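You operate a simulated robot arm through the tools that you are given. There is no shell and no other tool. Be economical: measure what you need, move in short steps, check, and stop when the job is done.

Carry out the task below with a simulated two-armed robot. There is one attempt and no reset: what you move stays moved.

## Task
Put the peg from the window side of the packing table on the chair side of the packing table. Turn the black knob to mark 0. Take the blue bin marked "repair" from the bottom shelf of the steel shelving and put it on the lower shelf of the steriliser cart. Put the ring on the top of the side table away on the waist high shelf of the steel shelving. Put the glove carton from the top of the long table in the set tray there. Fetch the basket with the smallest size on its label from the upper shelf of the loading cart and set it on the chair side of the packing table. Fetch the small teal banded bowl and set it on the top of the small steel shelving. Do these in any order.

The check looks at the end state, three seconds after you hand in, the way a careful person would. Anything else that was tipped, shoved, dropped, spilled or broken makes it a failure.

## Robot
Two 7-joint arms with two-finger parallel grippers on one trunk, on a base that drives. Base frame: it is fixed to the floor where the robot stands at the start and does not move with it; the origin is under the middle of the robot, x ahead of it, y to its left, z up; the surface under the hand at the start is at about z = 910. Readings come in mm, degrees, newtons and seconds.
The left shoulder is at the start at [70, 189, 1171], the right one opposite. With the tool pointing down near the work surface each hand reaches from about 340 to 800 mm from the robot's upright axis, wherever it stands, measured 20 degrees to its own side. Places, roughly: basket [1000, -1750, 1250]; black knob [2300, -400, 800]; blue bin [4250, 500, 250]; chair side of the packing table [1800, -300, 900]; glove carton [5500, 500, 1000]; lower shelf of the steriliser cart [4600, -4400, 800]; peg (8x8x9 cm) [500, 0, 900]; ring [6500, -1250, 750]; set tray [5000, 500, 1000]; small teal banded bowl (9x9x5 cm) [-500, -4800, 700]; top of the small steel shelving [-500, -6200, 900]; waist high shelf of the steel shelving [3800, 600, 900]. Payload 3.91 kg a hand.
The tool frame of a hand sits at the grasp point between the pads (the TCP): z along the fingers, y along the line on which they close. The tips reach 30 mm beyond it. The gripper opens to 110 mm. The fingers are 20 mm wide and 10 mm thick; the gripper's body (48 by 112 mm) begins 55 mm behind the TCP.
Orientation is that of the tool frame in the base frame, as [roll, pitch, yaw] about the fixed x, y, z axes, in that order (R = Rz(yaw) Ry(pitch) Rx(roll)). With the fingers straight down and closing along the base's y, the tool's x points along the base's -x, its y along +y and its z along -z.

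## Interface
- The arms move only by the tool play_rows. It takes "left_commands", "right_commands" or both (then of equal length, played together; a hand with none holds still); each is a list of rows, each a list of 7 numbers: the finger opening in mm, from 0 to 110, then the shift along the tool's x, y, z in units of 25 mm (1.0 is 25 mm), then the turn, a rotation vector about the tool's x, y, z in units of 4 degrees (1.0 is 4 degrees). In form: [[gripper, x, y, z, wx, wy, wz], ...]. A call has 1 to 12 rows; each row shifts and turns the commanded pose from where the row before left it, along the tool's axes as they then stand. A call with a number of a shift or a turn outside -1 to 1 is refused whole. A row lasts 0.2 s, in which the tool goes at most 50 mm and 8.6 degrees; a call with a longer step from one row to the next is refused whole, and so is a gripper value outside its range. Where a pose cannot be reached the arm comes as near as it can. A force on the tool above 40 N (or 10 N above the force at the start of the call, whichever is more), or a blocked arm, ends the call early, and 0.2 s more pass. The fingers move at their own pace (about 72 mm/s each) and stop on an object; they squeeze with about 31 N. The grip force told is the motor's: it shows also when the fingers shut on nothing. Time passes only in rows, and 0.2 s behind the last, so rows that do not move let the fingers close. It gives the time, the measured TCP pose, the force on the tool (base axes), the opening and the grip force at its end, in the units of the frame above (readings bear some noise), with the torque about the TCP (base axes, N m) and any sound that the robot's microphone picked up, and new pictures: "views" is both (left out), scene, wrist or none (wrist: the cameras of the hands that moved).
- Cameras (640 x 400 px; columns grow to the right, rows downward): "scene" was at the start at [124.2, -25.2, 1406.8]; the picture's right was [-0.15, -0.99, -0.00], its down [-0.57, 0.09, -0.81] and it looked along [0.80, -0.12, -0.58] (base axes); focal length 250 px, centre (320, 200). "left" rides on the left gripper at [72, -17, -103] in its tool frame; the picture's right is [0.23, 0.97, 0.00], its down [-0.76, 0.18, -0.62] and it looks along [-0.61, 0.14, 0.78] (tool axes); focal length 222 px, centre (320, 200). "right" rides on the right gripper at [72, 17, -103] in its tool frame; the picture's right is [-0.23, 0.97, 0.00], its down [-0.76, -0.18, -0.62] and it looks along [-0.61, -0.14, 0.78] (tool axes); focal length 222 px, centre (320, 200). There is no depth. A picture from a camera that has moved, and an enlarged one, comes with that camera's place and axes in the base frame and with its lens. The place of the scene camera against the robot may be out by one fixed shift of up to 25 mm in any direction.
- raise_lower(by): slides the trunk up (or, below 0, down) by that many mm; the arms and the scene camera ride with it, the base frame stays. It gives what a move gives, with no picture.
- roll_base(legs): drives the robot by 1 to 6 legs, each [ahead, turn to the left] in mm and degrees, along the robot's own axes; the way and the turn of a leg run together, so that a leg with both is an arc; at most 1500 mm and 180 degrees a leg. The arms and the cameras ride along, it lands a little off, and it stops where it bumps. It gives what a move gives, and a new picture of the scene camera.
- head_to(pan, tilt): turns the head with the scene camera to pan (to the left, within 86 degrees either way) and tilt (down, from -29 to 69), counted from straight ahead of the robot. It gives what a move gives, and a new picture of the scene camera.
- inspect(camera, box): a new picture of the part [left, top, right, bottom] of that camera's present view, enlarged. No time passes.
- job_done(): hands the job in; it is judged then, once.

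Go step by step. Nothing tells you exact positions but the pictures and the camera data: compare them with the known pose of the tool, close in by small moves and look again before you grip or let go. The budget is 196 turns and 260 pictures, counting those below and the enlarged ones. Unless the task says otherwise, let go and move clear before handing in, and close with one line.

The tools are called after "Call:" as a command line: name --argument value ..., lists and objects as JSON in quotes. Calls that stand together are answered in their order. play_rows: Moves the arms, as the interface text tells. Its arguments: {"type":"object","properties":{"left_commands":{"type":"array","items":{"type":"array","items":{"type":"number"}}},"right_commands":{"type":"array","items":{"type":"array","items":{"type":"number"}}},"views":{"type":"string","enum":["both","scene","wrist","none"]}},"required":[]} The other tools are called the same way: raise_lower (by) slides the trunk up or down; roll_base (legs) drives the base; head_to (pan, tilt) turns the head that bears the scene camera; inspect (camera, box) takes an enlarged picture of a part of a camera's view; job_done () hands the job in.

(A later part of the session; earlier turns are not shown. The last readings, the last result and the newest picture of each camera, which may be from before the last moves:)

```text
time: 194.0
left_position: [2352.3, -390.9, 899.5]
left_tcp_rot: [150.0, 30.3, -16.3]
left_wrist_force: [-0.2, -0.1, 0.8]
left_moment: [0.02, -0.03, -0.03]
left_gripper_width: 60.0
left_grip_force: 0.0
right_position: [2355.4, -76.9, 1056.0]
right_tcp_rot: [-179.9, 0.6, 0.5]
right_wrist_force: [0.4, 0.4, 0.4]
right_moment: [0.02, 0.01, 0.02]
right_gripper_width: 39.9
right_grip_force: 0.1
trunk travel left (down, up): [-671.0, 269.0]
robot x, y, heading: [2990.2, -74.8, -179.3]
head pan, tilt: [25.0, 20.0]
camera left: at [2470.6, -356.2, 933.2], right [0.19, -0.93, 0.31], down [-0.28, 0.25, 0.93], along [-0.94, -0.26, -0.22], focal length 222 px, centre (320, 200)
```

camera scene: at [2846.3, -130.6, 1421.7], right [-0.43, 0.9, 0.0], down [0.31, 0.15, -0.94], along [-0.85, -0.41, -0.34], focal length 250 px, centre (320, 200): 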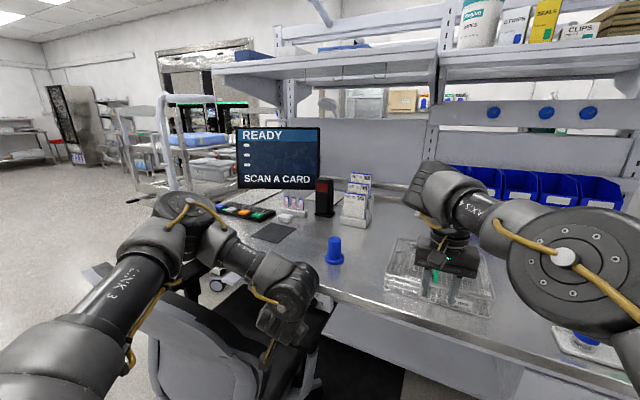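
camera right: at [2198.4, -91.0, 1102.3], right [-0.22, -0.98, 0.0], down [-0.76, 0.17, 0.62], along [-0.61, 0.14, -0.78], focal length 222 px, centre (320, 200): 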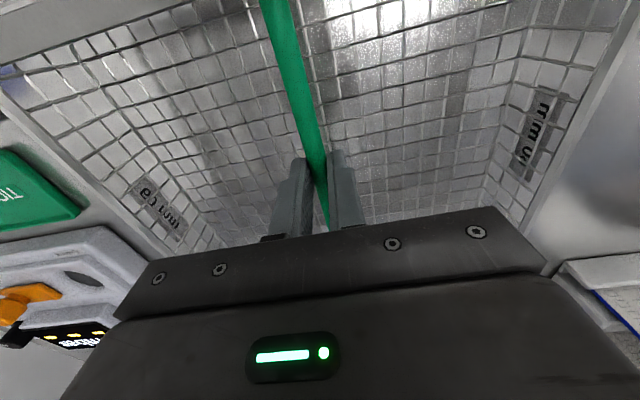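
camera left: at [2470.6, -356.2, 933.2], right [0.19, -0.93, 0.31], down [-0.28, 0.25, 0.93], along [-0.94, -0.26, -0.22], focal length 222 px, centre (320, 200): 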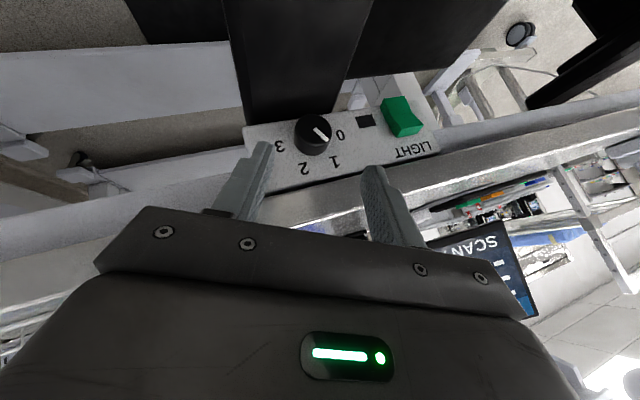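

The knob sits centred ahead of the fingers. I advance along the tool axis and close gently.

Call:
play_rows --left_commands '[[60, -0.03, -0.06, 0.6, 0, 0, 0], [60, -0.03, -0.06, 0.6, 0, 0, 0], [60, -0.03, -0.05, 0.6, 0, 0, 0], [60, 0, 0, 0.5, 0, 0, 0], [60, 0, 0, 0.4, 0, 0, 0], [60, 0, 0, 0, 0, 0, 0]]' --views "both"

```text
time: 195.4
left_position: [2309.7, -406.6, 853.0]
left_tcp_rot: [149.8, 30.3, -16.5]
left_wrist_force: [0.6, -0.3, -0.3]
left_moment: [0.02, -0.02, 0.0]
left_gripper_width: 60.2
left_grip_force: 0.1
right_position: [2352.3, -75.3, 1056.6]
right_tcp_rot: [-180.0, 0.5, 0.5]
right_wrist_force: [-0.3, 0.3, 0.4]
right_moment: [0.0, 0.01, -0.05]
right_gripper_width: 39.7
right_grip_force: 0.1
trunk travel left (down, up): [-671.0, 269.0]
robot x, y, heading: [2989.1, -76.5, -179.6]
head pan, tilt: [25.0, 20.0]
camera scene: at [2842.7, -126.8, 1422.4], right [-0.43, 0.9, 0.0], down [0.31, 0.14, -0.94], along [-0.85, -0.41, -0.34], focal length 250 px, centre (320, 200)
camera left: at [2428.6, -372.2, 885.7], right [0.19, -0.93, 0.31], down [-0.28, 0.25, 0.93], along [-0.94, -0.26, -0.21], focal length 222 px, centre (320, 200)
```

scene: 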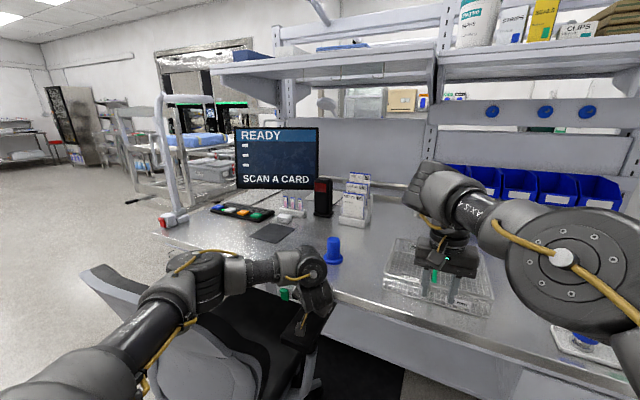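
left: 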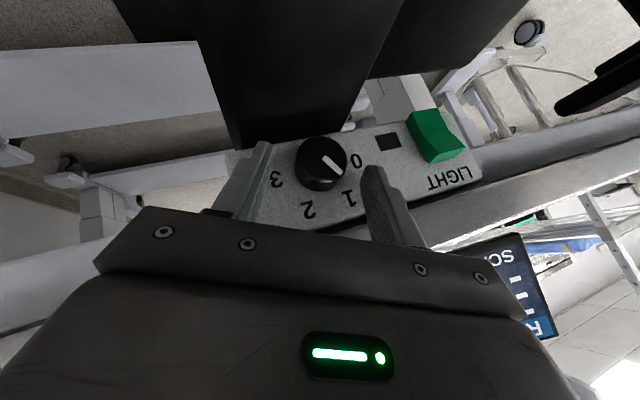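

The knob is centred between the fingertips. A few mm deeper, then close.

Call:
play_rows --left_commands '[[60, 0.12, 0, 0.18, 0, 0, 0], [45, 0, 0, 0, 0, 0, 0], [30, 0, 0, 0, 0, 0, 0], [20, 0, 0, 0, 0, 0, 0], [10, 0, 0, 0, 0, 0, 0], [10, 0, 0, 0, 0, 0, 0]]' --views "wrist"

```text
time: 196.8
left_position: [2309.9, -403.6, 858.9]
left_tcp_rot: [149.0, 31.1, -16.8]
left_wrist_force: [-1.7, 1.3, -0.2]
left_moment: [0.04, -0.86, 0.25]
left_gripper_width: 32.9
left_grip_force: 45.2
right_position: [2358.7, -67.4, 1058.9]
right_tcp_rot: [179.5, 0.8, 0.5]
right_wrist_force: [0.2, -0.6, -0.3]
right_moment: [-0.02, 0.01, -0.02]
right_gripper_width: 40.0
right_grip_force: 0.0
trunk travel left (down, up): [-671.0, 269.0]
robot x, y, heading: [2988.2, -76.3, -179.6]
head pan, tilt: [25.0, 20.0]
camera left: at [2429.4, -369.2, 890.0], right [0.19, -0.93, 0.31], down [-0.27, 0.26, 0.93], along [-0.94, -0.26, -0.2], focal length 222 px, centre (320, 200)
```

left: 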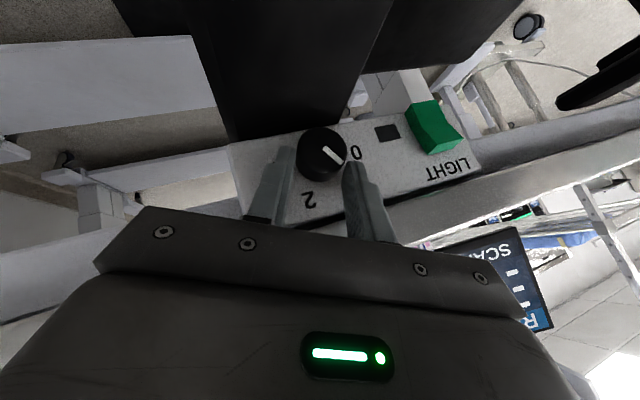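

The grip is only at the tips; I open, go ~12 mm deeper and re-grip.

Call:
play_rows --left_commands '[[60, 0, 0, 0, 0, 0, 0], [60, 0.1, 0, 0.25, 0, 0, 0], [60, 0.1, 0, 0.25, 0, 0, 0], [60, 0, 0, 0, 0, 0, 0], [60, 0, 0, 0, 0, 0, 0]]' --views "wrist"

```text
time: 198.0
left_position: [2310.3, -411.1, 856.3]
left_tcp_rot: [148.7, 31.6, -16.9]
left_wrist_force: [0.7, -1.3, -0.7]
left_moment: [0.05, 0.04, -0.04]
left_gripper_width: 59.9
left_grip_force: 0.0
right_position: [2367.1, -62.1, 1059.6]
right_tcp_rot: [179.6, 1.0, 0.3]
right_wrist_force: [-0.1, -1.4, 0.5]
right_moment: [0.04, 0.03, 0.0]
right_gripper_width: 40.0
right_grip_force: 0.0
trunk travel left (down, up): [-671.0, 269.0]
robot x, y, heading: [2995.1, -77.1, -179.3]
head pan, tilt: [25.0, 20.0]
camera left: at [2429.6, -376.1, 885.8], right [0.2, -0.93, 0.31], down [-0.26, 0.26, 0.93], along [-0.95, -0.27, -0.19], focal length 222 px, centre (320, 200)
```

left: 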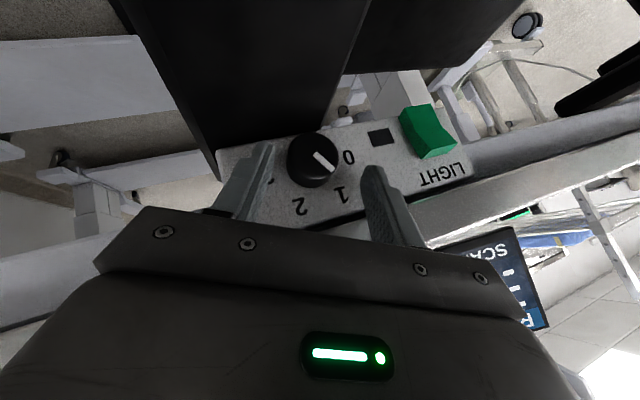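

The robot's being pushed slightly — maybe the left elbow rests on the chair. I check.

Call:
head_to --pan 50 --tilt 45

```text
time: 198.9
left_position: [2308.7, -406.5, 855.0]
left_tcp_rot: [148.6, 31.4, -17.0]
left_wrist_force: [0.1, -0.7, -0.2]
left_moment: [-0.01, 0.0, 0.01]
left_gripper_width: 59.8
left_grip_force: 0.1
right_position: [2366.6, -59.2, 1059.8]
right_tcp_rot: [179.2, 1.0, 0.2]
right_wrist_force: [-0.5, 0.1, -0.3]
right_moment: [-0.04, 0.01, 0.04]
right_gripper_width: 39.7
right_grip_force: 0.2
trunk travel left (down, up): [-671.0, 269.0]
robot x, y, heading: [2992.4, -77.1, -179.5]
head pan, tilt: [50.0, 45.0]
camera scene: at [2883.6, -105.1, 1388.2], right [-0.77, 0.64, -0.02], down [0.45, 0.52, -0.73], along [-0.45, -0.57, -0.68], focal length 250 px, centre (320, 200)
```

scene: 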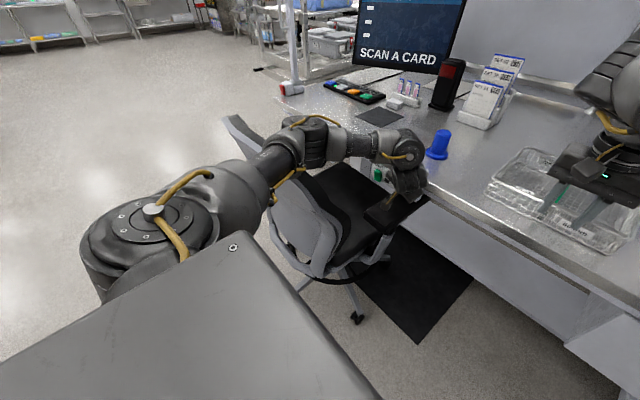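

The left elbow rests on the chair's back. I draw the hand back, raise the trunk so the elbow rides higher, and bring the hand down again.

Call:
play_rows --left_commands '[[60, 0, 0, -0.8, 0, 0, 0], [60, 0, 0, -0.8, 0, 0, 0], [60, 0, 0, -0.8, 0, 0, 0], [60, 0, 0, -0.8, 0, 0, 0]]' --views "none"

Call:
raise_lower --by 240

Call:
play_rows --left_commands '[[60, 0.505, -0.43, 0.748, 0, 0, 0], [60, 0.505, -0.43, 0.748, 0, 0, 0], [60, 0.505, -0.43, 0.748, 0, 0, 0], [60, 0.505, -0.43, 0.748, 0, 0, 0], [60, 0.505, -0.43, 0.748, 0, 0, 0], [60, 0.505, -0.43, 0.748, 0, 0, 0], [60, 0.505, -0.43, 0.748, 0, 0, 0], [60, 0.505, -0.43, 0.748, 0, 0, 0], [60, 0.505, -0.43, 0.748, 0, 0, 0]]' --views "both"

```text
time: 199.9
left_position: [2352.3, -388.3, 892.9]
left_tcp_rot: [151.6, 31.6, -15.4]
left_wrist_force: [-0.2, 0.8, 0.0]
left_moment: [0.02, 0.0, 0.0]
left_gripper_width: 60.2
left_grip_force: 0.2
right_position: [2347.7, -85.5, 1060.2]
right_tcp_rot: [-179.1, 0.4, 0.5]
right_wrist_force: [-0.5, -0.1, 0.1]
right_moment: [0.01, 0.02, 0.02]
right_gripper_width: 40.2
right_grip_force: 0.1
trunk travel left (down, up): [-671.0, 269.0]
robot x, y, heading: [2995.9, -74.1, -179.0]
head pan, tilt: [50.0, 45.0]
```

```text
time: 202.4
left_position: [2353.1, -380.5, 1136.3]
left_tcp_rot: [149.8, 30.2, -16.7]
left_wrist_force: [-0.7, 0.9, 0.4]
left_moment: [-0.02, 0.01, 0.03]
left_gripper_width: 59.9
left_grip_force: 0.1
right_position: [2353.4, -68.9, 1295.6]
right_tcp_rot: [179.9, 0.5, 0.3]
right_wrist_force: [0.1, 1.4, -0.3]
right_moment: [-0.08, 0.0, -0.01]
right_gripper_width: 39.9
right_grip_force: 0.1
trunk travel left (down, up): [-911.0, 29.0]
robot x, y, heading: [2990.8, -76.3, -179.4]
head pan, tilt: [50.0, 45.0]
```

```text
time: 204.4
left_position: [2351.3, -389.2, 906.7]
left_tcp_rot: [150.0, 30.3, -16.3]
left_wrist_force: [1.1, -0.3, 1.0]
left_moment: [0.02, 0.03, -0.04]
left_gripper_width: 59.9
left_grip_force: 0.0
right_position: [2354.7, -77.9, 1296.0]
right_tcp_rot: [-179.9, 0.4, 0.6]
right_wrist_force: [0.8, -0.6, 0.2]
right_moment: [-0.01, 0.0, 0.01]
right_gripper_width: 40.5
right_grip_force: 0.1
trunk travel left (down, up): [-911.0, 29.0]
robot x, y, heading: [2986.7, -74.9, -179.4]
head pan, tilt: [50.0, 45.0]
camera scene: at [2876.3, -153.7, 1622.8], right [-0.77, 0.64, 0.0], down [0.45, 0.55, -0.71], along [-0.45, -0.55, -0.71], focal length 250 px, centre (320, 200)
camera left: at [2471.5, -355.5, 940.7], right [0.19, -0.93, 0.31], down [-0.28, 0.25, 0.93], along [-0.94, -0.26, -0.22], focal length 222 px, centre (320, 200)
```

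scene: 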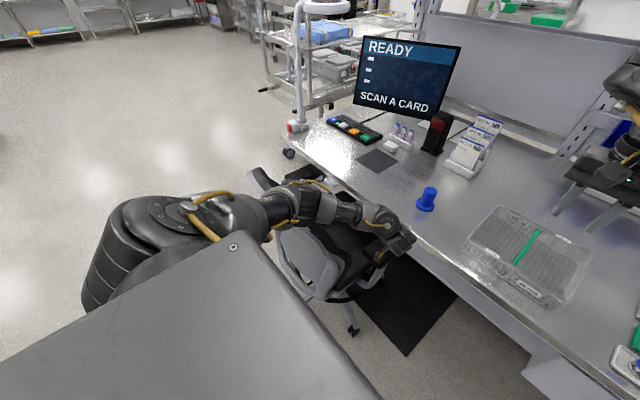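
left: 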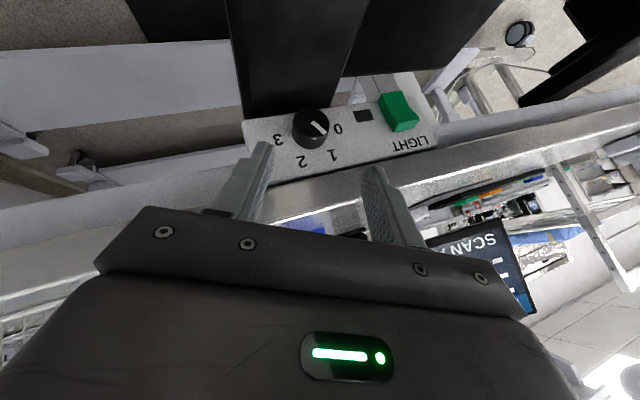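

Robot is level again. I advance onto the knob, with the wrist view.

Call:
play_rows --left_commands '[[60, 0.04, -0.06, 0.6, 0, 0, 0], [60, 0.04, -0.06, 0.6, 0, 0, 0], [60, 0.04, -0.06, 0.6, 0, 0, 0], [60, 0.04, -0.05, 0.6, 0, 0, 0], [60, 0.03, -0.05, 0.52, 0, 0, 0], [60, 0, 0, 0, 0, 0, 0]]' --views "wrist"

```text
time: 205.8
left_position: [2319.5, -410.5, 847.0]
left_tcp_rot: [150.0, 30.2, -16.3]
left_wrist_force: [0.8, 0.2, 0.2]
left_moment: [0.02, -0.05, 0.02]
left_gripper_width: 60.0
left_grip_force: 0.1
right_position: [2354.3, -78.2, 1296.0]
right_tcp_rot: [-179.8, 0.5, 0.5]
right_wrist_force: [-0.4, -0.3, -0.5]
right_moment: [-0.01, 0.03, 0.01]
right_gripper_width: 40.0
right_grip_force: 0.2
trunk travel left (down, up): [-911.0, 29.0]
robot x, y, heading: [2989.4, -77.2, -179.3]
head pan, tilt: [50.0, 45.0]
camera left: at [2436.4, -376.2, 880.4], right [0.19, -0.93, 0.31], down [-0.28, 0.25, 0.93], along [-0.94, -0.26, -0.22], focal length 222 px, centre (320, 200)
```

left: 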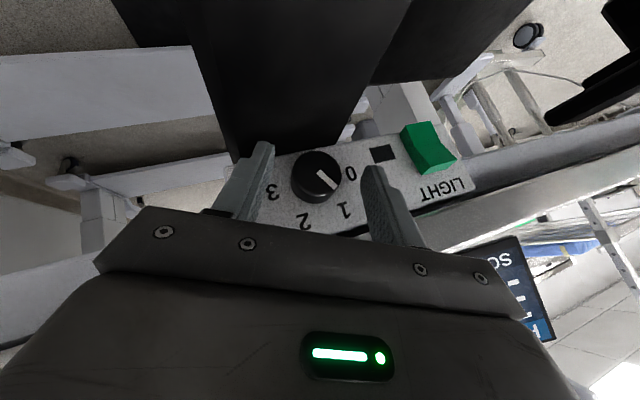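

Well straddled and the robot is level. A little inward, then close.

Call:
play_rows --left_commands '[[60, -0.27, 0, 0.18, 0, 0, 0], [45, 0, 0, 0, 0, 0, 0], [30, 0, 0, 0, 0, 0, 0], [20, 0, 0, 0, 0, 0, 0], [10, 0, 0, 0, 0, 0, 0], [10, 0, 0, 0, 0, 0, 0]]' --views "wrist"

```text
time: 207.2
left_position: [2308.1, -408.6, 848.1]
left_tcp_rot: [150.0, 30.3, -16.4]
left_wrist_force: [0.2, 1.7, -2.5]
left_moment: [0.01, 0.21, -0.29]
left_gripper_width: 33.5
left_grip_force: 45.3
right_position: [2353.7, -77.0, 1295.0]
right_tcp_rot: [-179.9, 0.5, 0.5]
right_wrist_force: [0.1, 0.0, -0.2]
right_moment: [-0.04, 0.03, -0.01]
right_gripper_width: 40.2
right_grip_force: 0.1
trunk travel left (down, up): [-911.0, 29.0]
robot x, y, heading: [2992.2, -77.3, -179.5]
head pan, tilt: [50.0, 45.0]
camera left: at [2427.7, -375.5, 880.6], right [0.19, -0.93, 0.31], down [-0.28, 0.25, 0.93], along [-0.94, -0.26, -0.22], focal length 222 px, centre (320, 200)
```

left: 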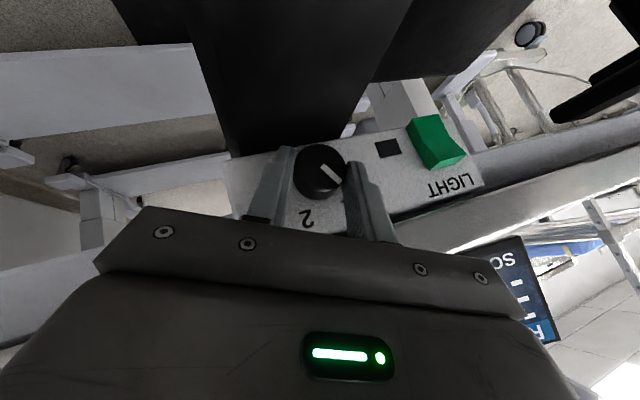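

Gripped at 33 mm. I turn counter-clockwise, first 32°.

Call:
play_rows --left_commands '[[10, 0, 0.026, 0, 0.83, 0, -0.56], [10, 0, 0.026, 0, 0.83, 0, -0.56], [10, 0, 0.026, 0, 0.83, 0, -0.56], [10, 0, 0.026, 0, 0.83, 0, -0.56], [10, 0, 0.026, 0, 0.83, 0, -0.56], [10, 0, 0.026, 0, 0.83, 0, -0.56], [10, 0, 0.026, 0, 0.83, 0, -0.56], [10, 0, 0.026, 0, 0.83, 0, -0.56]]' --views "wrist"

```text
time: 209.0
left_position: [2308.7, -418.3, 849.0]
left_tcp_rot: [-172.1, 33.8, 4.6]
left_wrist_force: [-6.4, -19.5, 1.2]
left_moment: [-0.33, -0.24, -0.32]
left_gripper_width: 33.3
left_grip_force: 45.0
right_position: [2353.4, -80.4, 1295.9]
right_tcp_rot: [-179.9, 0.5, 0.5]
right_wrist_force: [-0.3, 0.3, 0.3]
right_moment: [-0.02, 0.0, 0.02]
right_gripper_width: 40.2
right_grip_force: 0.1
trunk travel left (down, up): [-911.0, 29.0]
robot x, y, heading: [2993.9, -77.9, -179.5]
head pan, tilt: [50.0, 45.0]
camera left: at [2427.6, -407.8, 895.8], right [0.19, -0.95, -0.24], down [-0.28, -0.29, 0.92], along [-0.94, -0.11, -0.32], focal length 222 px, centre (320, 200)
```

left: 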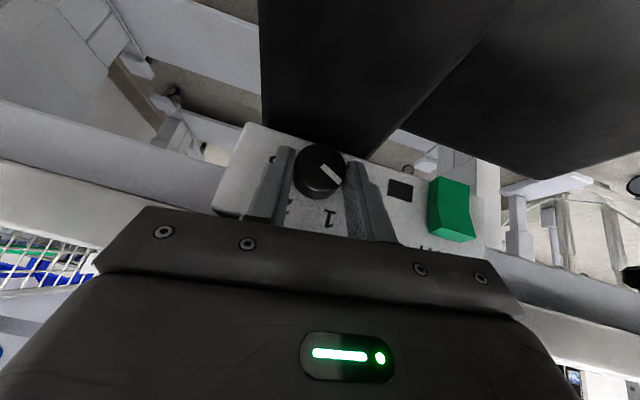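

The knob follows (33° so far). I turn the remaining ~27°.

Call:
play_rows --left_commands '[[10, 0, 0.06, 0, 0.8, 0, -0.54], [10, 0, 0.06, 0, 0.8, 0, -0.54], [10, 0, 0.06, 0, 0.8, 0, -0.54], [10, 0, 0.06, 0, 0.8, 0, -0.54], [10, 0, 0.06, 0, 0.8, 0, -0.54], [10, 0, 0.06, 0, 0.8, 0, -0.54], [10, 0, 0.06, 0, 0.8, 0, -0.54], [10, 0, 0, 0, 0, 0, 0]]' --views "wrist"

```text
time: 210.7
left_position: [2309.1, -424.3, 843.8]
left_tcp_rot: [-146.9, 30.5, 20.2]
left_wrist_force: [15.8, -11.8, 13.2]
left_moment: [0.25, 0.8, -1.35]
left_gripper_width: 33.4
left_grip_force: 44.9
left hand out of reach, approached as far as the arm can: row 6, 7
right_position: [2358.1, -74.2, 1298.6]
right_tcp_rot: [-179.9, 0.8, 0.4]
right_wrist_force: [-0.8, -0.4, -0.2]
right_moment: [0.01, -0.01, -0.02]
right_gripper_width: 39.9
right_grip_force: 0.1
trunk travel left (down, up): [-911.0, 29.0]
robot x, y, heading: [2991.4, -78.4, -179.3]
head pan, tilt: [50.0, 45.0]
stopped in row 8 (left hand): the force on the tool passed its limit at 42 N (the readings are from after the stop); the commanded pose is now the measured one
camera left: at [2429.1, -425.6, 889.6], right [0.21, -0.79, -0.57], down [-0.25, -0.61, 0.75], along [-0.95, -0.02, -0.32], focal length 222 px, centre (320, 200)
```

left: 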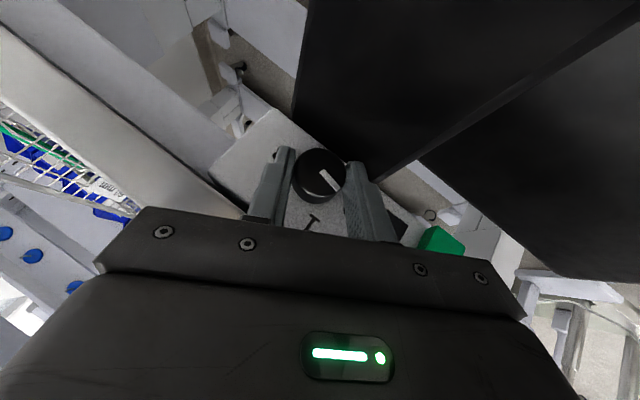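

Turned about 54°. I release, back off and look at where the pointer stands.

Call:
play_rows --left_commands '[[60, 0, 0, 0, 0, 0, 0], [60, 0, 0, 0, 0, 0, 0], [60, 0, 0, -0.6, 0, 0, 0], [60, 0, 0, -0.8, 0, 0, 0], [60, 0, 0, -0.8, 0, 0, 0], [60, 0, 0, -0.8, 0, 0, 0]]' --views "wrist"

Call:
inspect --camera "left" --box '[220, 60, 440, 200]'

```text
time: 212.1
left_position: [2348.8, -448.3, 895.6]
left_tcp_rot: [-146.6, 30.3, 20.1]
left_wrist_force: [0.1, 0.3, 0.3]
left_moment: [-0.01, -0.04, -0.04]
left_gripper_width: 60.1
left_grip_force: 0.1
right_position: [2353.5, -75.4, 1295.4]
right_tcp_rot: [-179.8, 0.5, 0.4]
right_wrist_force: [-0.1, -0.5, 0.3]
right_moment: [0.01, 0.02, 0.0]
right_gripper_width: 39.8
right_grip_force: 0.0
trunk travel left (down, up): [-911.0, 29.0]
robot x, y, heading: [2991.7, -77.0, -179.5]
head pan, tilt: [50.0, 45.0]
camera left: at [2468.6, -451.3, 941.7], right [0.21, -0.79, -0.58], down [-0.25, -0.61, 0.75], along [-0.95, -0.01, -0.33], focal length 222 px, centre (320, 200)
```

left: 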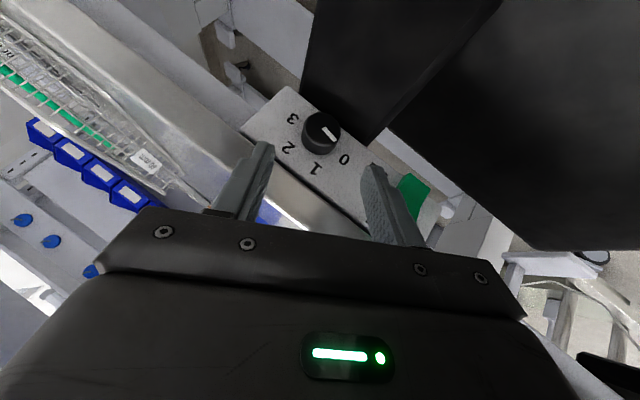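

```text
2.86 times, centred on (330, 130) of left
camera zoom: at [2468.6, -451.3, 941.7], right [0.21, -0.79, -0.58], down [-0.25, -0.61, 0.75], along [-0.95, -0.01, -0.33], focal length 635 px, centre (291, 400)
```

zoom: 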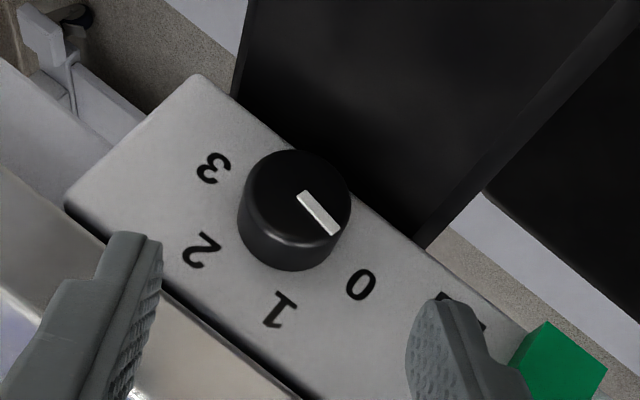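

The pointer is about 7–8° short of 0. I roll back 15°, re-grip and turn a little more.

Call:
play_rows --left_commands '[[60, 0, 0, 0, -0.78, 0, 0.54], [60, 0, 0, 0, -0.78, 0, 0.54], [60, 0, 0, 0, -0.78, 0, 0.54], [60, 0, 0, 0, -0.78, 0, 0.54], [60, -0.1, -0.7, 0.06, 0, 0, 0], [60, 0, 0, 0.65, 0, 0, 0], [60, 0, 0, 0.65, 0, 0, 0], [60, 0, 0, 0.65, 0, 0, 0], [60, 0, 0, 0.6, 0, 0, 0], [60, 0, 0, 0, 0, 0, 0]]' --views "wrist"

```text
time: 214.3
left_position: [2310.3, -422.6, 848.9]
left_tcp_rot: [-164.0, 33.8, 10.9]
left_wrist_force: [3.1, 0.8, 1.6]
left_moment: [-0.01, 0.01, -0.1]
left_gripper_width: 60.1
left_grip_force: 0.0
right_position: [2354.6, -76.9, 1296.6]
right_tcp_rot: [-179.9, 0.6, 0.4]
right_wrist_force: [0.0, 0.3, -1.1]
right_moment: [0.0, 0.02, -0.02]
right_gripper_width: 40.0
right_grip_force: 0.0
trunk travel left (down, up): [-911.0, 29.0]
robot x, y, heading: [2991.8, -73.8, -179.4]
head pan, tilt: [50.0, 45.0]
camera left: at [2428.9, -412.8, 894.9], right [0.22, -0.91, -0.35], down [-0.26, -0.4, 0.88], along [-0.94, -0.1, -0.32], focal length 222 px, centre (320, 200)
```

left: 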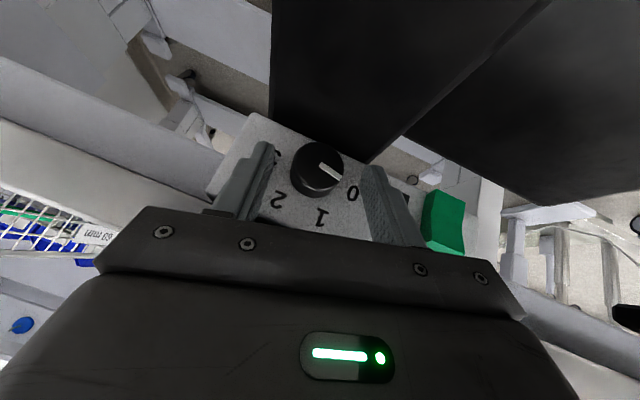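

Close, turn 8°, release and back off.

Call:
play_rows --left_commands '[[40, 0, 0, 0, 0, 0, 0], [10, 0, 0, 0, 0, 0, 0], [10, 0, 0, 0, 0, 0, 0], [10, 0, 0, 0, 0, 0, 0], [10, 0, 0.04, 0, 0.83, 0, -0.56], [10, 0, 0.04, 0, 0.83, 0, -0.56], [10, 0, 0, 0, 0.1, 0, -0.07], [60, 0, 0, 0, 0, 0, 0], [60, 0, 0, 0, 0, 0, 0], [60, 0, 0, -0.8, 0, 0, 0], [60, 0, 0, -0.8, 0, 0, 0], [60, 0, 0, -0.8, 0, 0, 0]]' --views "wrist"

Call:
inspect --camera "left" --box '[220, 60, 440, 200]'

```text
time: 216.9
left_position: [2345.5, -440.8, 895.5]
left_tcp_rot: [-154.1, 32.2, 16.4]
left_wrist_force: [0.3, 0.1, -0.2]
left_moment: [-0.03, -0.01, -0.02]
left_gripper_width: 60.0
left_grip_force: 0.0
right_position: [2354.0, -77.1, 1296.2]
right_tcp_rot: [-179.8, 0.7, 0.3]
right_wrist_force: [-0.1, 1.1, 0.6]
right_moment: [-0.02, 0.0, -0.01]
right_gripper_width: 40.0
right_grip_force: 0.1
trunk travel left (down, up): [-911.0, 29.0]
robot x, y, heading: [2991.1, -77.7, -179.5]
head pan, tilt: [50.0, 45.0]
camera left: at [2464.6, -438.3, 940.8], right [0.21, -0.85, -0.48], down [-0.25, -0.52, 0.81], along [-0.94, -0.05, -0.33], focal length 222 px, centre (320, 200)
```

left: 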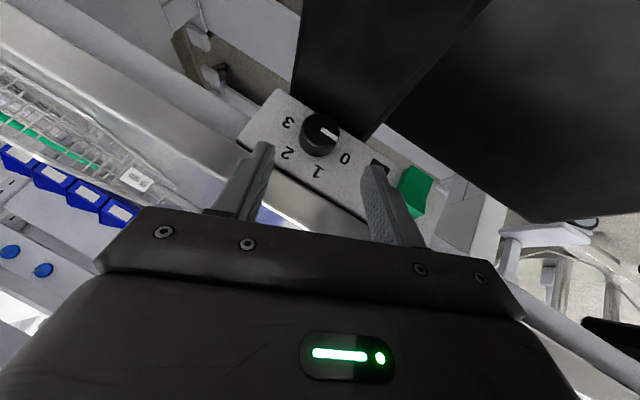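

```text
2.86 times, centred on (330, 130) of left
camera zoom: at [2464.6, -438.3, 940.8], right [0.21, -0.85, -0.48], down [-0.25, -0.52, 0.81], along [-0.94, -0.05, -0.33], focal length 635 px, centre (291, 400)
```

zoom: 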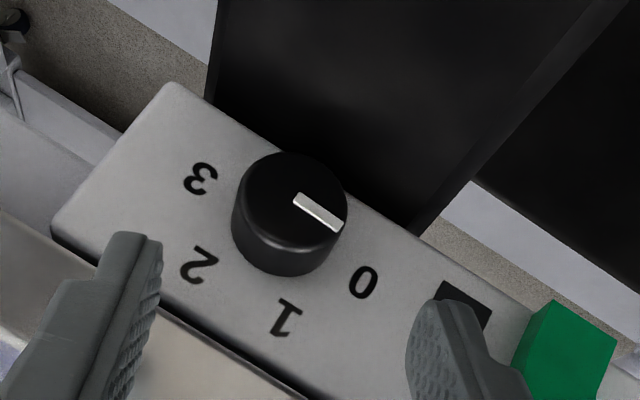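

The pointer now stands on 0. I lift the hand clear, untwist it, and back away.

Call:
play_rows --left_commands '[[60, -0.53, -0.36, -0.76, 0, 0, 0], [60, -0.53, -0.36, -0.76, 0, 0, 0], [60, -0.53, -0.36, -0.76, 0, 0, 0], [60, -0.53, -0.36, -0.76, 0, 0, 0], [60, -0.53, -0.36, -0.76, 0, 0, 0], [60, -0.53, -0.36, -0.76, 0, 0, 0], [60, 0, -0.5, 0, -0.72, 0, 0.49], [60, 0, -0.5, 0, -0.72, 0, 0.49], [60, 0, -0.5, 0, -0.72, 0, 0.49], [60, 0, -0.5, 0, -0.72, 0, 0.49], [60, 0, -0.5, 0, -0.72, 0, 0.49], [60, 0, -0.5, 0, -0.72, 0, 0.49]]' --views "none"

Call:
play_rows --left_commands '[[60, 0, 0, 0, 0, 0.95, 0], [60, 0, 0, 0, 0, 0.95, 0], [60, 0, 0, 0, 0, 0.95, 0], [60, 0, 0, 0, 0, 0.95, 0], [60, 0, 0, 0, 0, 0.95, 0], [60, 0, 0, 0, 0, 0.95, 0], [60, 0, 0, 0, 0, 0.95, 0], [60, 0, 0, 0, 0, 0.95, 0], [60, 0, 0, 0, 0, 0.95, 0]]' --views "none"

Call:
roll_base --legs '[[-420, 0]]'

```text
time: 219.5
left_position: [2341.1, -369.6, 1060.4]
left_tcp_rot: [-179.1, 34.8, 2.5]
left_wrist_force: [-0.2, 1.0, -0.1]
left_moment: [0.04, 0.0, 0.0]
left_gripper_width: 59.9
left_grip_force: 0.1
right_position: [2353.0, -76.2, 1295.9]
right_tcp_rot: [-179.9, 0.5, 0.4]
right_wrist_force: [-0.4, 0.4, -0.2]
right_moment: [-0.01, -0.01, 0.01]
right_gripper_width: 40.0
right_grip_force: 0.0
trunk travel left (down, up): [-911.0, 29.0]
robot x, y, heading: [2989.7, -75.6, -179.0]
head pan, tilt: [50.0, 45.0]
```

```text
time: 221.5
left_position: [2343.3, -368.1, 1059.8]
left_tcp_rot: [-179.2, 0.5, 2.1]
left_wrist_force: [0.0, 0.2, 0.9]
left_moment: [0.03, 0.0, -0.01]
left_gripper_width: 60.0
left_grip_force: 0.0
right_position: [2353.4, -76.6, 1295.1]
right_tcp_rot: [-179.9, 0.4, 0.4]
right_wrist_force: [-0.5, 0.3, 0.4]
right_moment: [0.0, 0.03, -0.01]
right_gripper_width: 40.0
right_grip_force: 0.0
trunk travel left (down, up): [-911.0, 29.0]
robot x, y, heading: [2989.1, -80.9, -179.0]
head pan, tilt: [50.0, 45.0]
```

```text
time: 224.1
left_position: [2760.3, -365.7, 1059.8]
left_tcp_rot: [-179.2, 0.7, 2.1]
left_wrist_force: [0.4, -1.5, 0.3]
left_moment: [-0.03, 0.01, 0.01]
left_gripper_width: 59.8
left_grip_force: 0.0
right_position: [2771.5, -73.1, 1296.1]
right_tcp_rot: [-179.9, 0.5, 0.7]
right_wrist_force: [-0.3, 0.1, -0.9]
right_moment: [-0.01, 0.01, -0.02]
right_gripper_width: 39.8
right_grip_force: 0.0
trunk travel left (down, up): [-911.0, 29.0]
robot x, y, heading: [3412.0, -67.9, -179.3]
head pan, tilt: [50.0, 45.0]
camera scene: at [3293.4, -148.9, 1622.6], right [-0.78, 0.63, 0.0], down [0.45, 0.55, -0.71], along [-0.45, -0.55, -0.71], focal length 250 px, centre (320, 200)
```

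scene: 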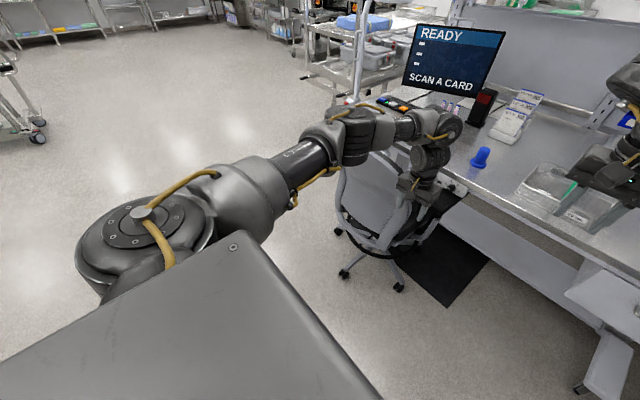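

Clear of the chair. I turn about through the open side and look along +x.

Call:
roll_base --legs '[[0, 150]]'

Call:
head_to --pan 65 --tilt 22

```text
time: 230.5
left_position: [4112.8, -178.4, 1059.6]
left_tcp_rot: [-179.2, 0.7, 149.2]
left_wrist_force: [0.9, -0.5, -0.7]
left_moment: [0.0, 0.05, 0.02]
left_gripper_width: 59.8
left_grip_force: 0.0
right_position: [3945.4, -418.9, 1295.4]
right_tcp_rot: [-179.9, 0.5, 147.6]
right_wrist_force: [0.1, 0.0, 0.5]
right_moment: [-0.01, 0.0, -0.02]
right_gripper_width: 40.0
right_grip_force: 0.0
trunk travel left (down, up): [-911.0, 29.0]
robot x, y, heading: [3409.0, -69.8, -32.1]
head pan, tilt: [50.0, 45.0]
camera scene: at [3517.2, -86.8, 1622.8], right [0.31, -0.95, 0.0], down [-0.67, -0.22, -0.71], along [0.67, 0.22, -0.71], focal length 250 px, centre (320, 200)
```

scene: 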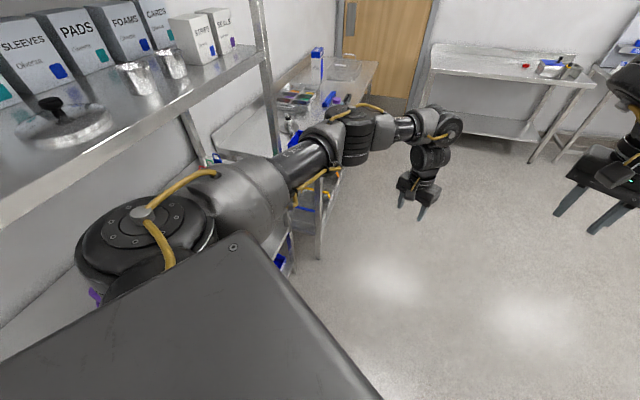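

```text
time: 231.4
left_position: [4113.6, -178.3, 1059.9]
left_tcp_rot: [-179.2, 0.7, 149.2]
left_wrist_force: [-0.6, 0.6, -0.2]
left_moment: [0.0, -0.02, -0.02]
left_gripper_width: 60.2
left_grip_force: 0.1
right_position: [3943.6, -418.0, 1296.1]
right_tcp_rot: [-179.9, 0.6, 147.6]
right_wrist_force: [0.5, 0.5, -0.2]
right_moment: [0.01, 0.0, 0.03]
right_gripper_width: 40.2
right_grip_force: 0.0
trunk travel left (down, up): [-911.0, 29.0]
robot x, y, heading: [3409.6, -70.7, -32.3]
head pan, tilt: [65.0, 22.0]
camera scene: at [3517.9, -61.2, 1658.1], right [0.54, -0.84, 0.0], down [-0.32, -0.2, -0.93], along [0.78, 0.5, -0.38], focal length 250 px, centre (320, 200)
```

scene: 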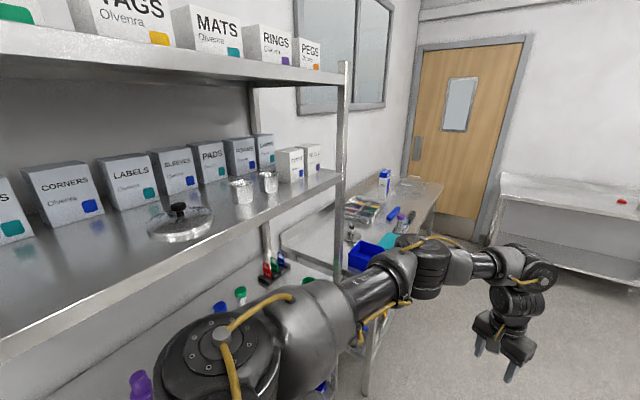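

Steel shelving is at my left, the long table with a carton beyond it, the door, then the side table with a red ring. I move away from the shelving toward the long table.

Call:
roll_base --legs '[[900, 0], [0, 32], [950, 0]]'

Call:
head_to --pan 60 --tilt 30

```text
time: 242.2
left_position: [5754.8, -251.8, 1060.8]
left_tcp_rot: [-179.1, 0.7, -178.0]
left_wrist_force: [-0.4, 0.0, -0.4]
left_moment: [0.0, -0.01, -0.01]
left_gripper_width: 60.2
left_grip_force: 0.0
right_position: [5741.6, -544.2, 1296.0]
right_tcp_rot: [-179.9, 0.6, -179.7]
right_wrist_force: [-0.4, -0.7, -0.2]
right_moment: [-0.03, -0.02, 0.05]
right_gripper_width: 39.8
right_grip_force: 0.0
trunk travel left (down, up): [-911.0, 29.0]
robot x, y, heading: [5105.4, -540.9, 0.6]
head pan, tilt: [65.0, 22.0]
camera scene: at [5180.5, -469.2, 1658.3], right [0.91, -0.41, 0.0], down [-0.15, -0.34, -0.93], along [0.38, 0.84, -0.37], focal length 250 px, centre (320, 200)
```

scene: 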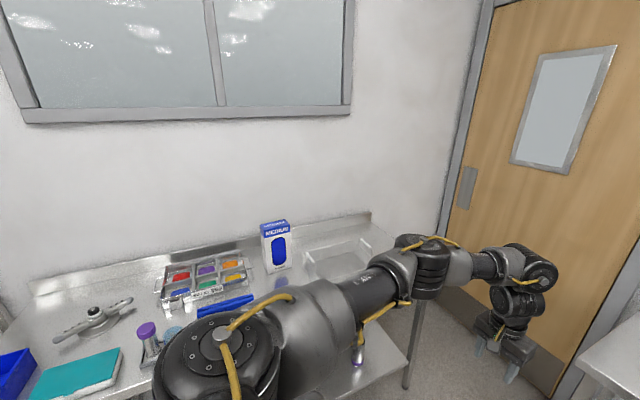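

```text
time: 242.9
left_position: [5754.7, -253.2, 1059.8]
left_tcp_rot: [-179.3, 0.7, -178.0]
left_wrist_force: [0.1, 0.5, -0.1]
left_moment: [0.02, 0.01, 0.01]
left_gripper_width: 59.9
left_grip_force: 0.1
right_position: [5743.4, -544.7, 1295.4]
right_tcp_rot: [-179.9, 0.5, -179.8]
right_wrist_force: [0.7, 0.9, -0.6]
right_moment: [-0.02, -0.02, -0.03]
right_gripper_width: 39.9
right_grip_force: 0.0
trunk travel left (down, up): [-911.0, 29.0]
robot x, y, heading: [5105.6, -538.9, 0.8]
head pan, tilt: [60.0, 30.0]
camera scene: at [5187.7, -474.9, 1645.4], right [0.87, -0.49, 0.0], down [-0.25, -0.43, -0.87], along [0.43, 0.75, -0.5], focal length 250 px, centre (320, 200)
```

scene: 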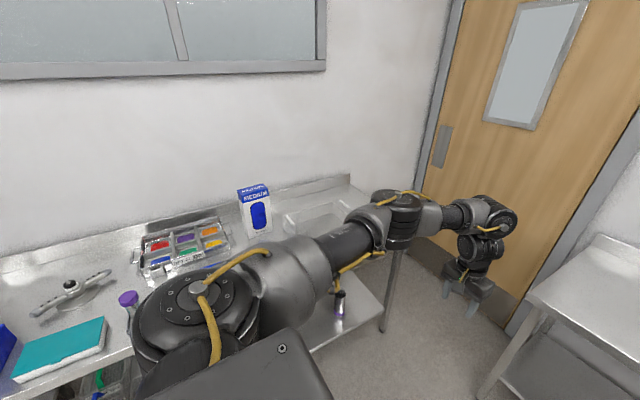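

I zoom on the trays and carton to identify the set tray.

Call:
inspect --camera "scene" --box '[100, 160, 380, 335]'

```text
2.29 times, centred on (240, 248) of scene
camera zoom: at [5187.7, -474.9, 1645.4], right [0.87, -0.49, 0.0], down [-0.25, -0.43, -0.87], along [0.43, 0.75, -0.5], focal length 571 px, centre (503, 91)
```

zoom: 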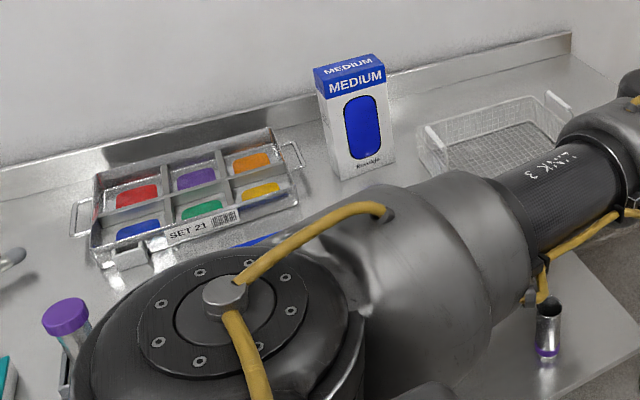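

The set tray (SET 21) has coloured compartments; the wall's set list may matter, so I'll read it later. First the ring on the side table.

Call:
roll_base --legs '[[0, -33], [850, 0], [0, 33]]'

Call:
head_to --pan 0 --tilt 35

```text
time: 250.6
left_position: [6473.6, -696.1, 1061.2]
left_tcp_rot: [-179.2, 0.7, -177.7]
left_wrist_force: [-0.1, 0.3, 0.6]
left_moment: [0.02, -0.02, 0.01]
left_gripper_width: 59.9
left_grip_force: 0.0
right_position: [6463.0, -991.6, 1295.7]
right_tcp_rot: [-179.9, 0.5, -179.2]
right_wrist_force: [-0.4, -0.4, 0.0]
right_moment: [0.0, 0.0, -0.01]
right_gripper_width: 40.1
right_grip_force: 0.0
trunk travel left (down, up): [-911.0, 29.0]
robot x, y, heading: [5827.3, -994.7, 0.7]
head pan, tilt: [60.0, 30.0]
camera scene: at [5908.3, -925.8, 1645.4], right [0.87, -0.49, 0.0], down [-0.24, -0.44, -0.87], along [0.42, 0.76, -0.5], focal length 250 px, centre (320, 200)
```

scene: 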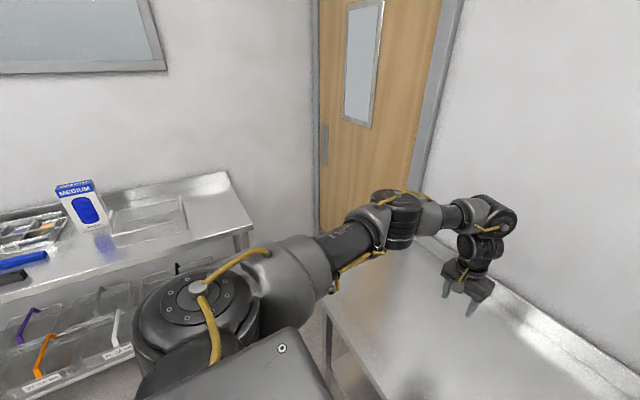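

```text
time: 251.9
left_position: [6473.0, -697.8, 1059.7]
left_tcp_rot: [-179.3, 0.7, -177.7]
left_wrist_force: [-0.2, -0.5, 0.2]
left_moment: [-0.03, -0.02, 0.01]
left_gripper_width: 59.9
left_grip_force: 0.0
right_position: [6463.8, -990.3, 1295.7]
right_tcp_rot: [-179.9, 0.5, -179.4]
right_wrist_force: [-0.2, -0.3, -0.7]
right_moment: [-0.01, 0.0, 0.06]
right_gripper_width: 39.9
right_grip_force: 0.1
trunk travel left (down, up): [-911.0, 29.0]
robot x, y, heading: [5826.0, -993.9, 1.0]
head pan, tilt: [0.0, 35.0]
camera scene: at [5951.8, -1002.2, 1637.6], right [0.02, -1.0, 0.0], down [-0.57, -0.01, -0.82], along [0.82, 0.01, -0.57], focal length 250 px, centre (320, 200)
```

scene: 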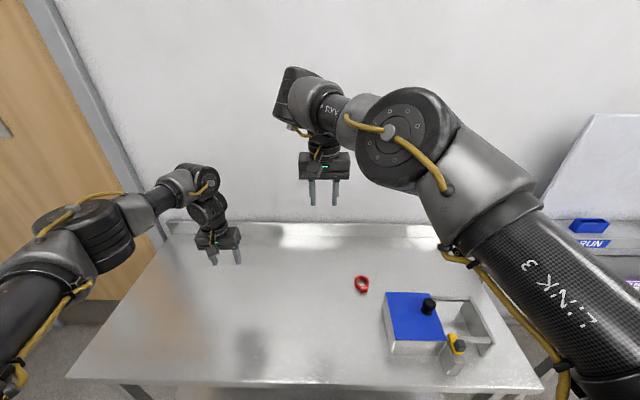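

The red ring lies at about [6560, -1155]. I lift the left hand, lower the trunk, and bring the right hand over it.

Call:
play_rows --left_commands '[[60, 0, 0, -1, 0, 0, 0], [60, 0, 0, -1, 0, 0, 0], [60, 0, 0, -1, 0, 0, 0], [60, 0, 0, -1, 0, 0, 0], [60, 0, 0, -1, 0, 0, 0], [60, 0, 0, -1, 0, 0, 0], [60, 0, 0, -1, 0, 0, 0], [60, 0, 0, -1, 0, 0, 0], [60, 0, 0, -1, 0, 0, 0], [60, 0, 0, -1, 0, 0, 0], [60, 0, 0, 0, 0, 0, 0], [60, 0, 0, 0, 0, 0, 0]]' --right_commands '[[60, 0, -0.9, 0.3, 0, 0, 0], [60, 0, -0.9, 0.3, 0, 0, 0], [60, 0, -0.9, 0.3, 0, 0, 0], [60, 0, -0.9, 0.3, 0, 0, 0], [60, 0, -0.9, 0.3, 0, 0, 0], [60, 0, -0.9, 0.3, 0, 0, 0], [60, 0, -0.9, 0.3, 0, 0, 0], [60, 0, 0, 0, 0, 0, 0], [60, 0, 0, 0, 0, 0, 0], [60, 0, 0, 0, 0, 0, 0], [60, 0, 0, 0, 0, 0, 0], [60, 0, 0, 0, 0, 0, 0]]' --views "none"

Call:
raise_lower --by -230

Call:
inspect --camera "right" --box '[0, 0, 640, 400]'

```text
time: 254.5
left_position: [6470.5, -695.4, 1311.2]
left_tcp_rot: [-179.1, 0.7, -177.7]
left_wrist_force: [-0.6, 0.2, -0.5]
left_moment: [0.02, 0.0, 0.0]
left_gripper_width: 59.8
left_grip_force: 0.0
right_position: [6464.8, -1147.4, 1244.6]
right_tcp_rot: [-180.0, 0.4, -179.3]
right_wrist_force: [-0.4, 0.2, 0.1]
right_moment: [-0.01, 0.0, -0.01]
right_gripper_width: 60.2
right_grip_force: 0.0
trunk travel left (down, up): [-911.0, 29.0]
robot x, y, heading: [5826.7, -988.2, 0.9]
head pan, tilt: [0.0, 35.0]
```

```text
time: 256.9
left_position: [6469.1, -696.6, 1081.1]
left_tcp_rot: [-179.2, 0.7, -177.7]
left_wrist_force: [0.1, 0.5, -0.1]
left_moment: [0.01, -0.01, -0.01]
left_gripper_width: 59.8
left_grip_force: 0.1
right_position: [6462.5, -1149.1, 1014.8]
right_tcp_rot: [-179.8, 0.5, -179.3]
right_wrist_force: [0.0, 0.5, -0.2]
right_moment: [0.0, 0.01, -0.01]
right_gripper_width: 60.1
right_grip_force: 0.0
trunk travel left (down, up): [-681.0, 259.0]
robot x, y, heading: [5832.3, -992.4, 1.2]
head pan, tilt: [0.0, 35.0]
```

```text
1.00 times, centred on (320, 200) of right (not enlarged: the box is as wide or as high as the picture)
camera zoom: at [6390.2, -1132.1, 1115.5], right [0.22, 0.98, 0.0], down [0.76, -0.17, 0.63], along [0.62, -0.14, -0.78], focal length 222 px, centre (320, 200)
```

zoom: 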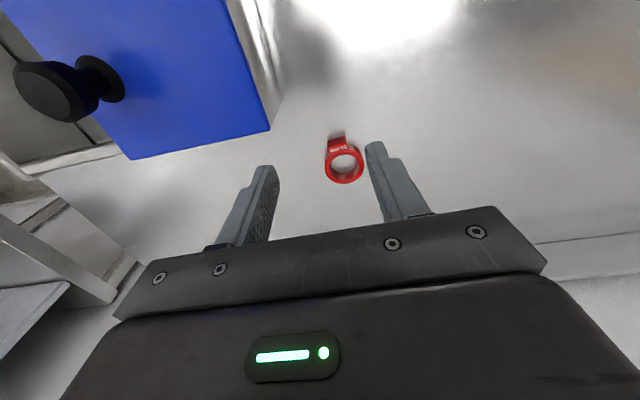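

The ring is a band with a small tag, beyond the blue-lidded box. I lower for a second bearing.

Call:
play_rows --right_commands '[[80, -0.75, 0.16, 0.6, 0, 0, 0], [80, -0.75, 0.16, 0.6, 0, 0, 0], [80, -0.75, 0.16, 0.6, 0, 0, 0], [80, -0.75, 0.16, 0.6, 0, 0, 0], [80, 0, 0, 0, 0, 0, 0]]' --views "wrist"

```text
time: 258.1
left_position: [6469.9, -696.0, 1079.8]
left_tcp_rot: [-179.3, 0.7, -177.7]
left_wrist_force: [0.7, -0.7, 0.1]
left_moment: [-0.01, 0.01, -0.01]
left_gripper_width: 59.7
left_grip_force: 0.1
right_position: [6531.7, -1128.5, 955.6]
right_tcp_rot: [180.0, 0.6, -179.3]
right_wrist_force: [0.3, -0.4, -0.7]
right_moment: [-0.01, 0.0, 0.04]
right_gripper_width: 80.1
right_grip_force: 0.1
right hand out of reach, approached as far as the arm can: row 4
trunk travel left (down, up): [-681.0, 259.0]
robot x, y, heading: [5824.3, -988.9, 0.9]
head pan, tilt: [0.0, 35.0]
camera right: at [6459.7, -1111.5, 1055.7], right [0.22, 0.98, 0.0], down [0.76, -0.17, 0.63], along [0.62, -0.13, -0.78], focal length 222 px, centre (320, 200)
```

right: 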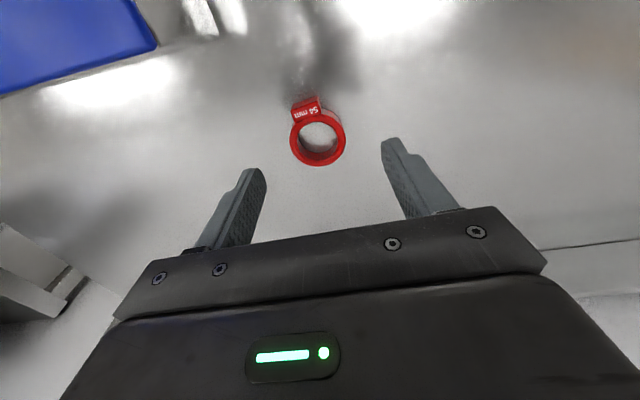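

Ring ≈ [6551, -1132, 841], 54 mm across. It's near the end of reach, so I creep forward 60 mm and position above it.

Call:
roll_base --legs '[[60, 0]]'

Call:
play_rows --right_commands '[[90, 0.8, -0.05, 0.4, 0, 0, 0], [90, 0.8, -0.05, 0.4, 0, 0, 0], [90, 0, 0, 0.6, 0, 0, 0], [90, 0, 0, 0.4, 0, 0, 0], [90, 0, 0, 0, 0, 0, 0]]' --views "wrist"

```text
time: 259.1
left_position: [6522.9, -692.8, 1088.2]
left_tcp_rot: [-179.1, 1.3, -177.8]
left_wrist_force: [1.3, 0.9, 0.2]
left_moment: [-0.05, 0.0, 0.03]
left_gripper_width: 59.9
left_grip_force: 0.1
right_position: [6590.9, -1125.8, 960.1]
right_tcp_rot: [-179.7, 1.0, -179.0]
right_wrist_force: [0.5, -0.1, 0.1]
right_moment: [0.01, 0.15, -0.02]
right_gripper_width: 79.8
right_grip_force: 0.0
trunk travel left (down, up): [-681.0, 259.0]
robot x, y, heading: [5883.2, -991.1, 0.9]
head pan, tilt: [0.0, 35.0]
camera scene: at [6014.7, -1000.6, 1407.2], right [0.02, -1.0, 0.0], down [-0.58, -0.01, -0.82], along [0.82, 0.01, -0.58], focal length 250 px, centre (320, 200)
```

scene: 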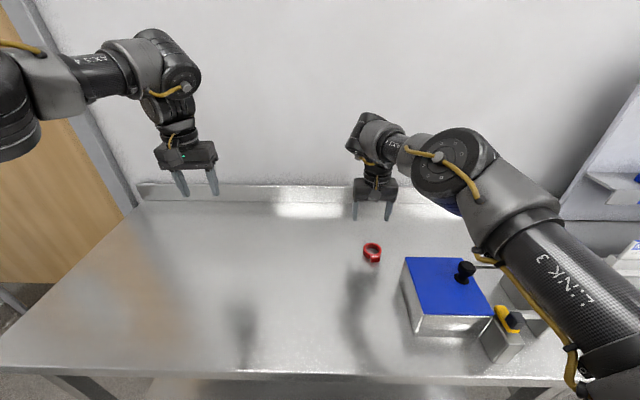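

```text
time: 260.3
left_position: [6520.0, -693.0, 1090.2]
left_tcp_rot: [-179.2, 1.6, -177.7]
left_wrist_force: [-0.3, 1.0, -0.2]
left_moment: [0.06, -0.01, -0.01]
left_gripper_width: 60.1
left_grip_force: 0.1
right_position: [6549.6, -1127.8, 918.4]
right_tcp_rot: [-179.9, 1.2, -179.2]
right_wrist_force: [-0.4, -0.2, -0.5]
right_moment: [0.0, 0.01, -0.01]
right_gripper_width: 89.9
right_grip_force: 0.1
trunk travel left (down, up): [-681.0, 259.0]
robot x, y, heading: [5881.8, -989.4, 0.9]
head pan, tilt: [0.0, 35.0]
camera right: at [6474.3, -1111.2, 1018.1], right [0.21, 0.98, 0.0], down [0.75, -0.17, 0.64], along [0.62, -0.13, -0.77], focal length 222 px, centre (320, 200)
```

right: 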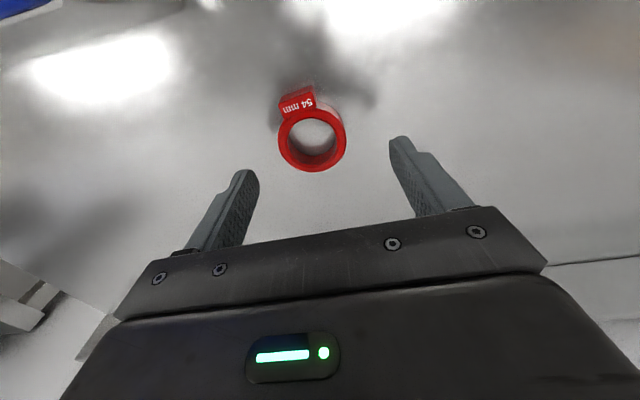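

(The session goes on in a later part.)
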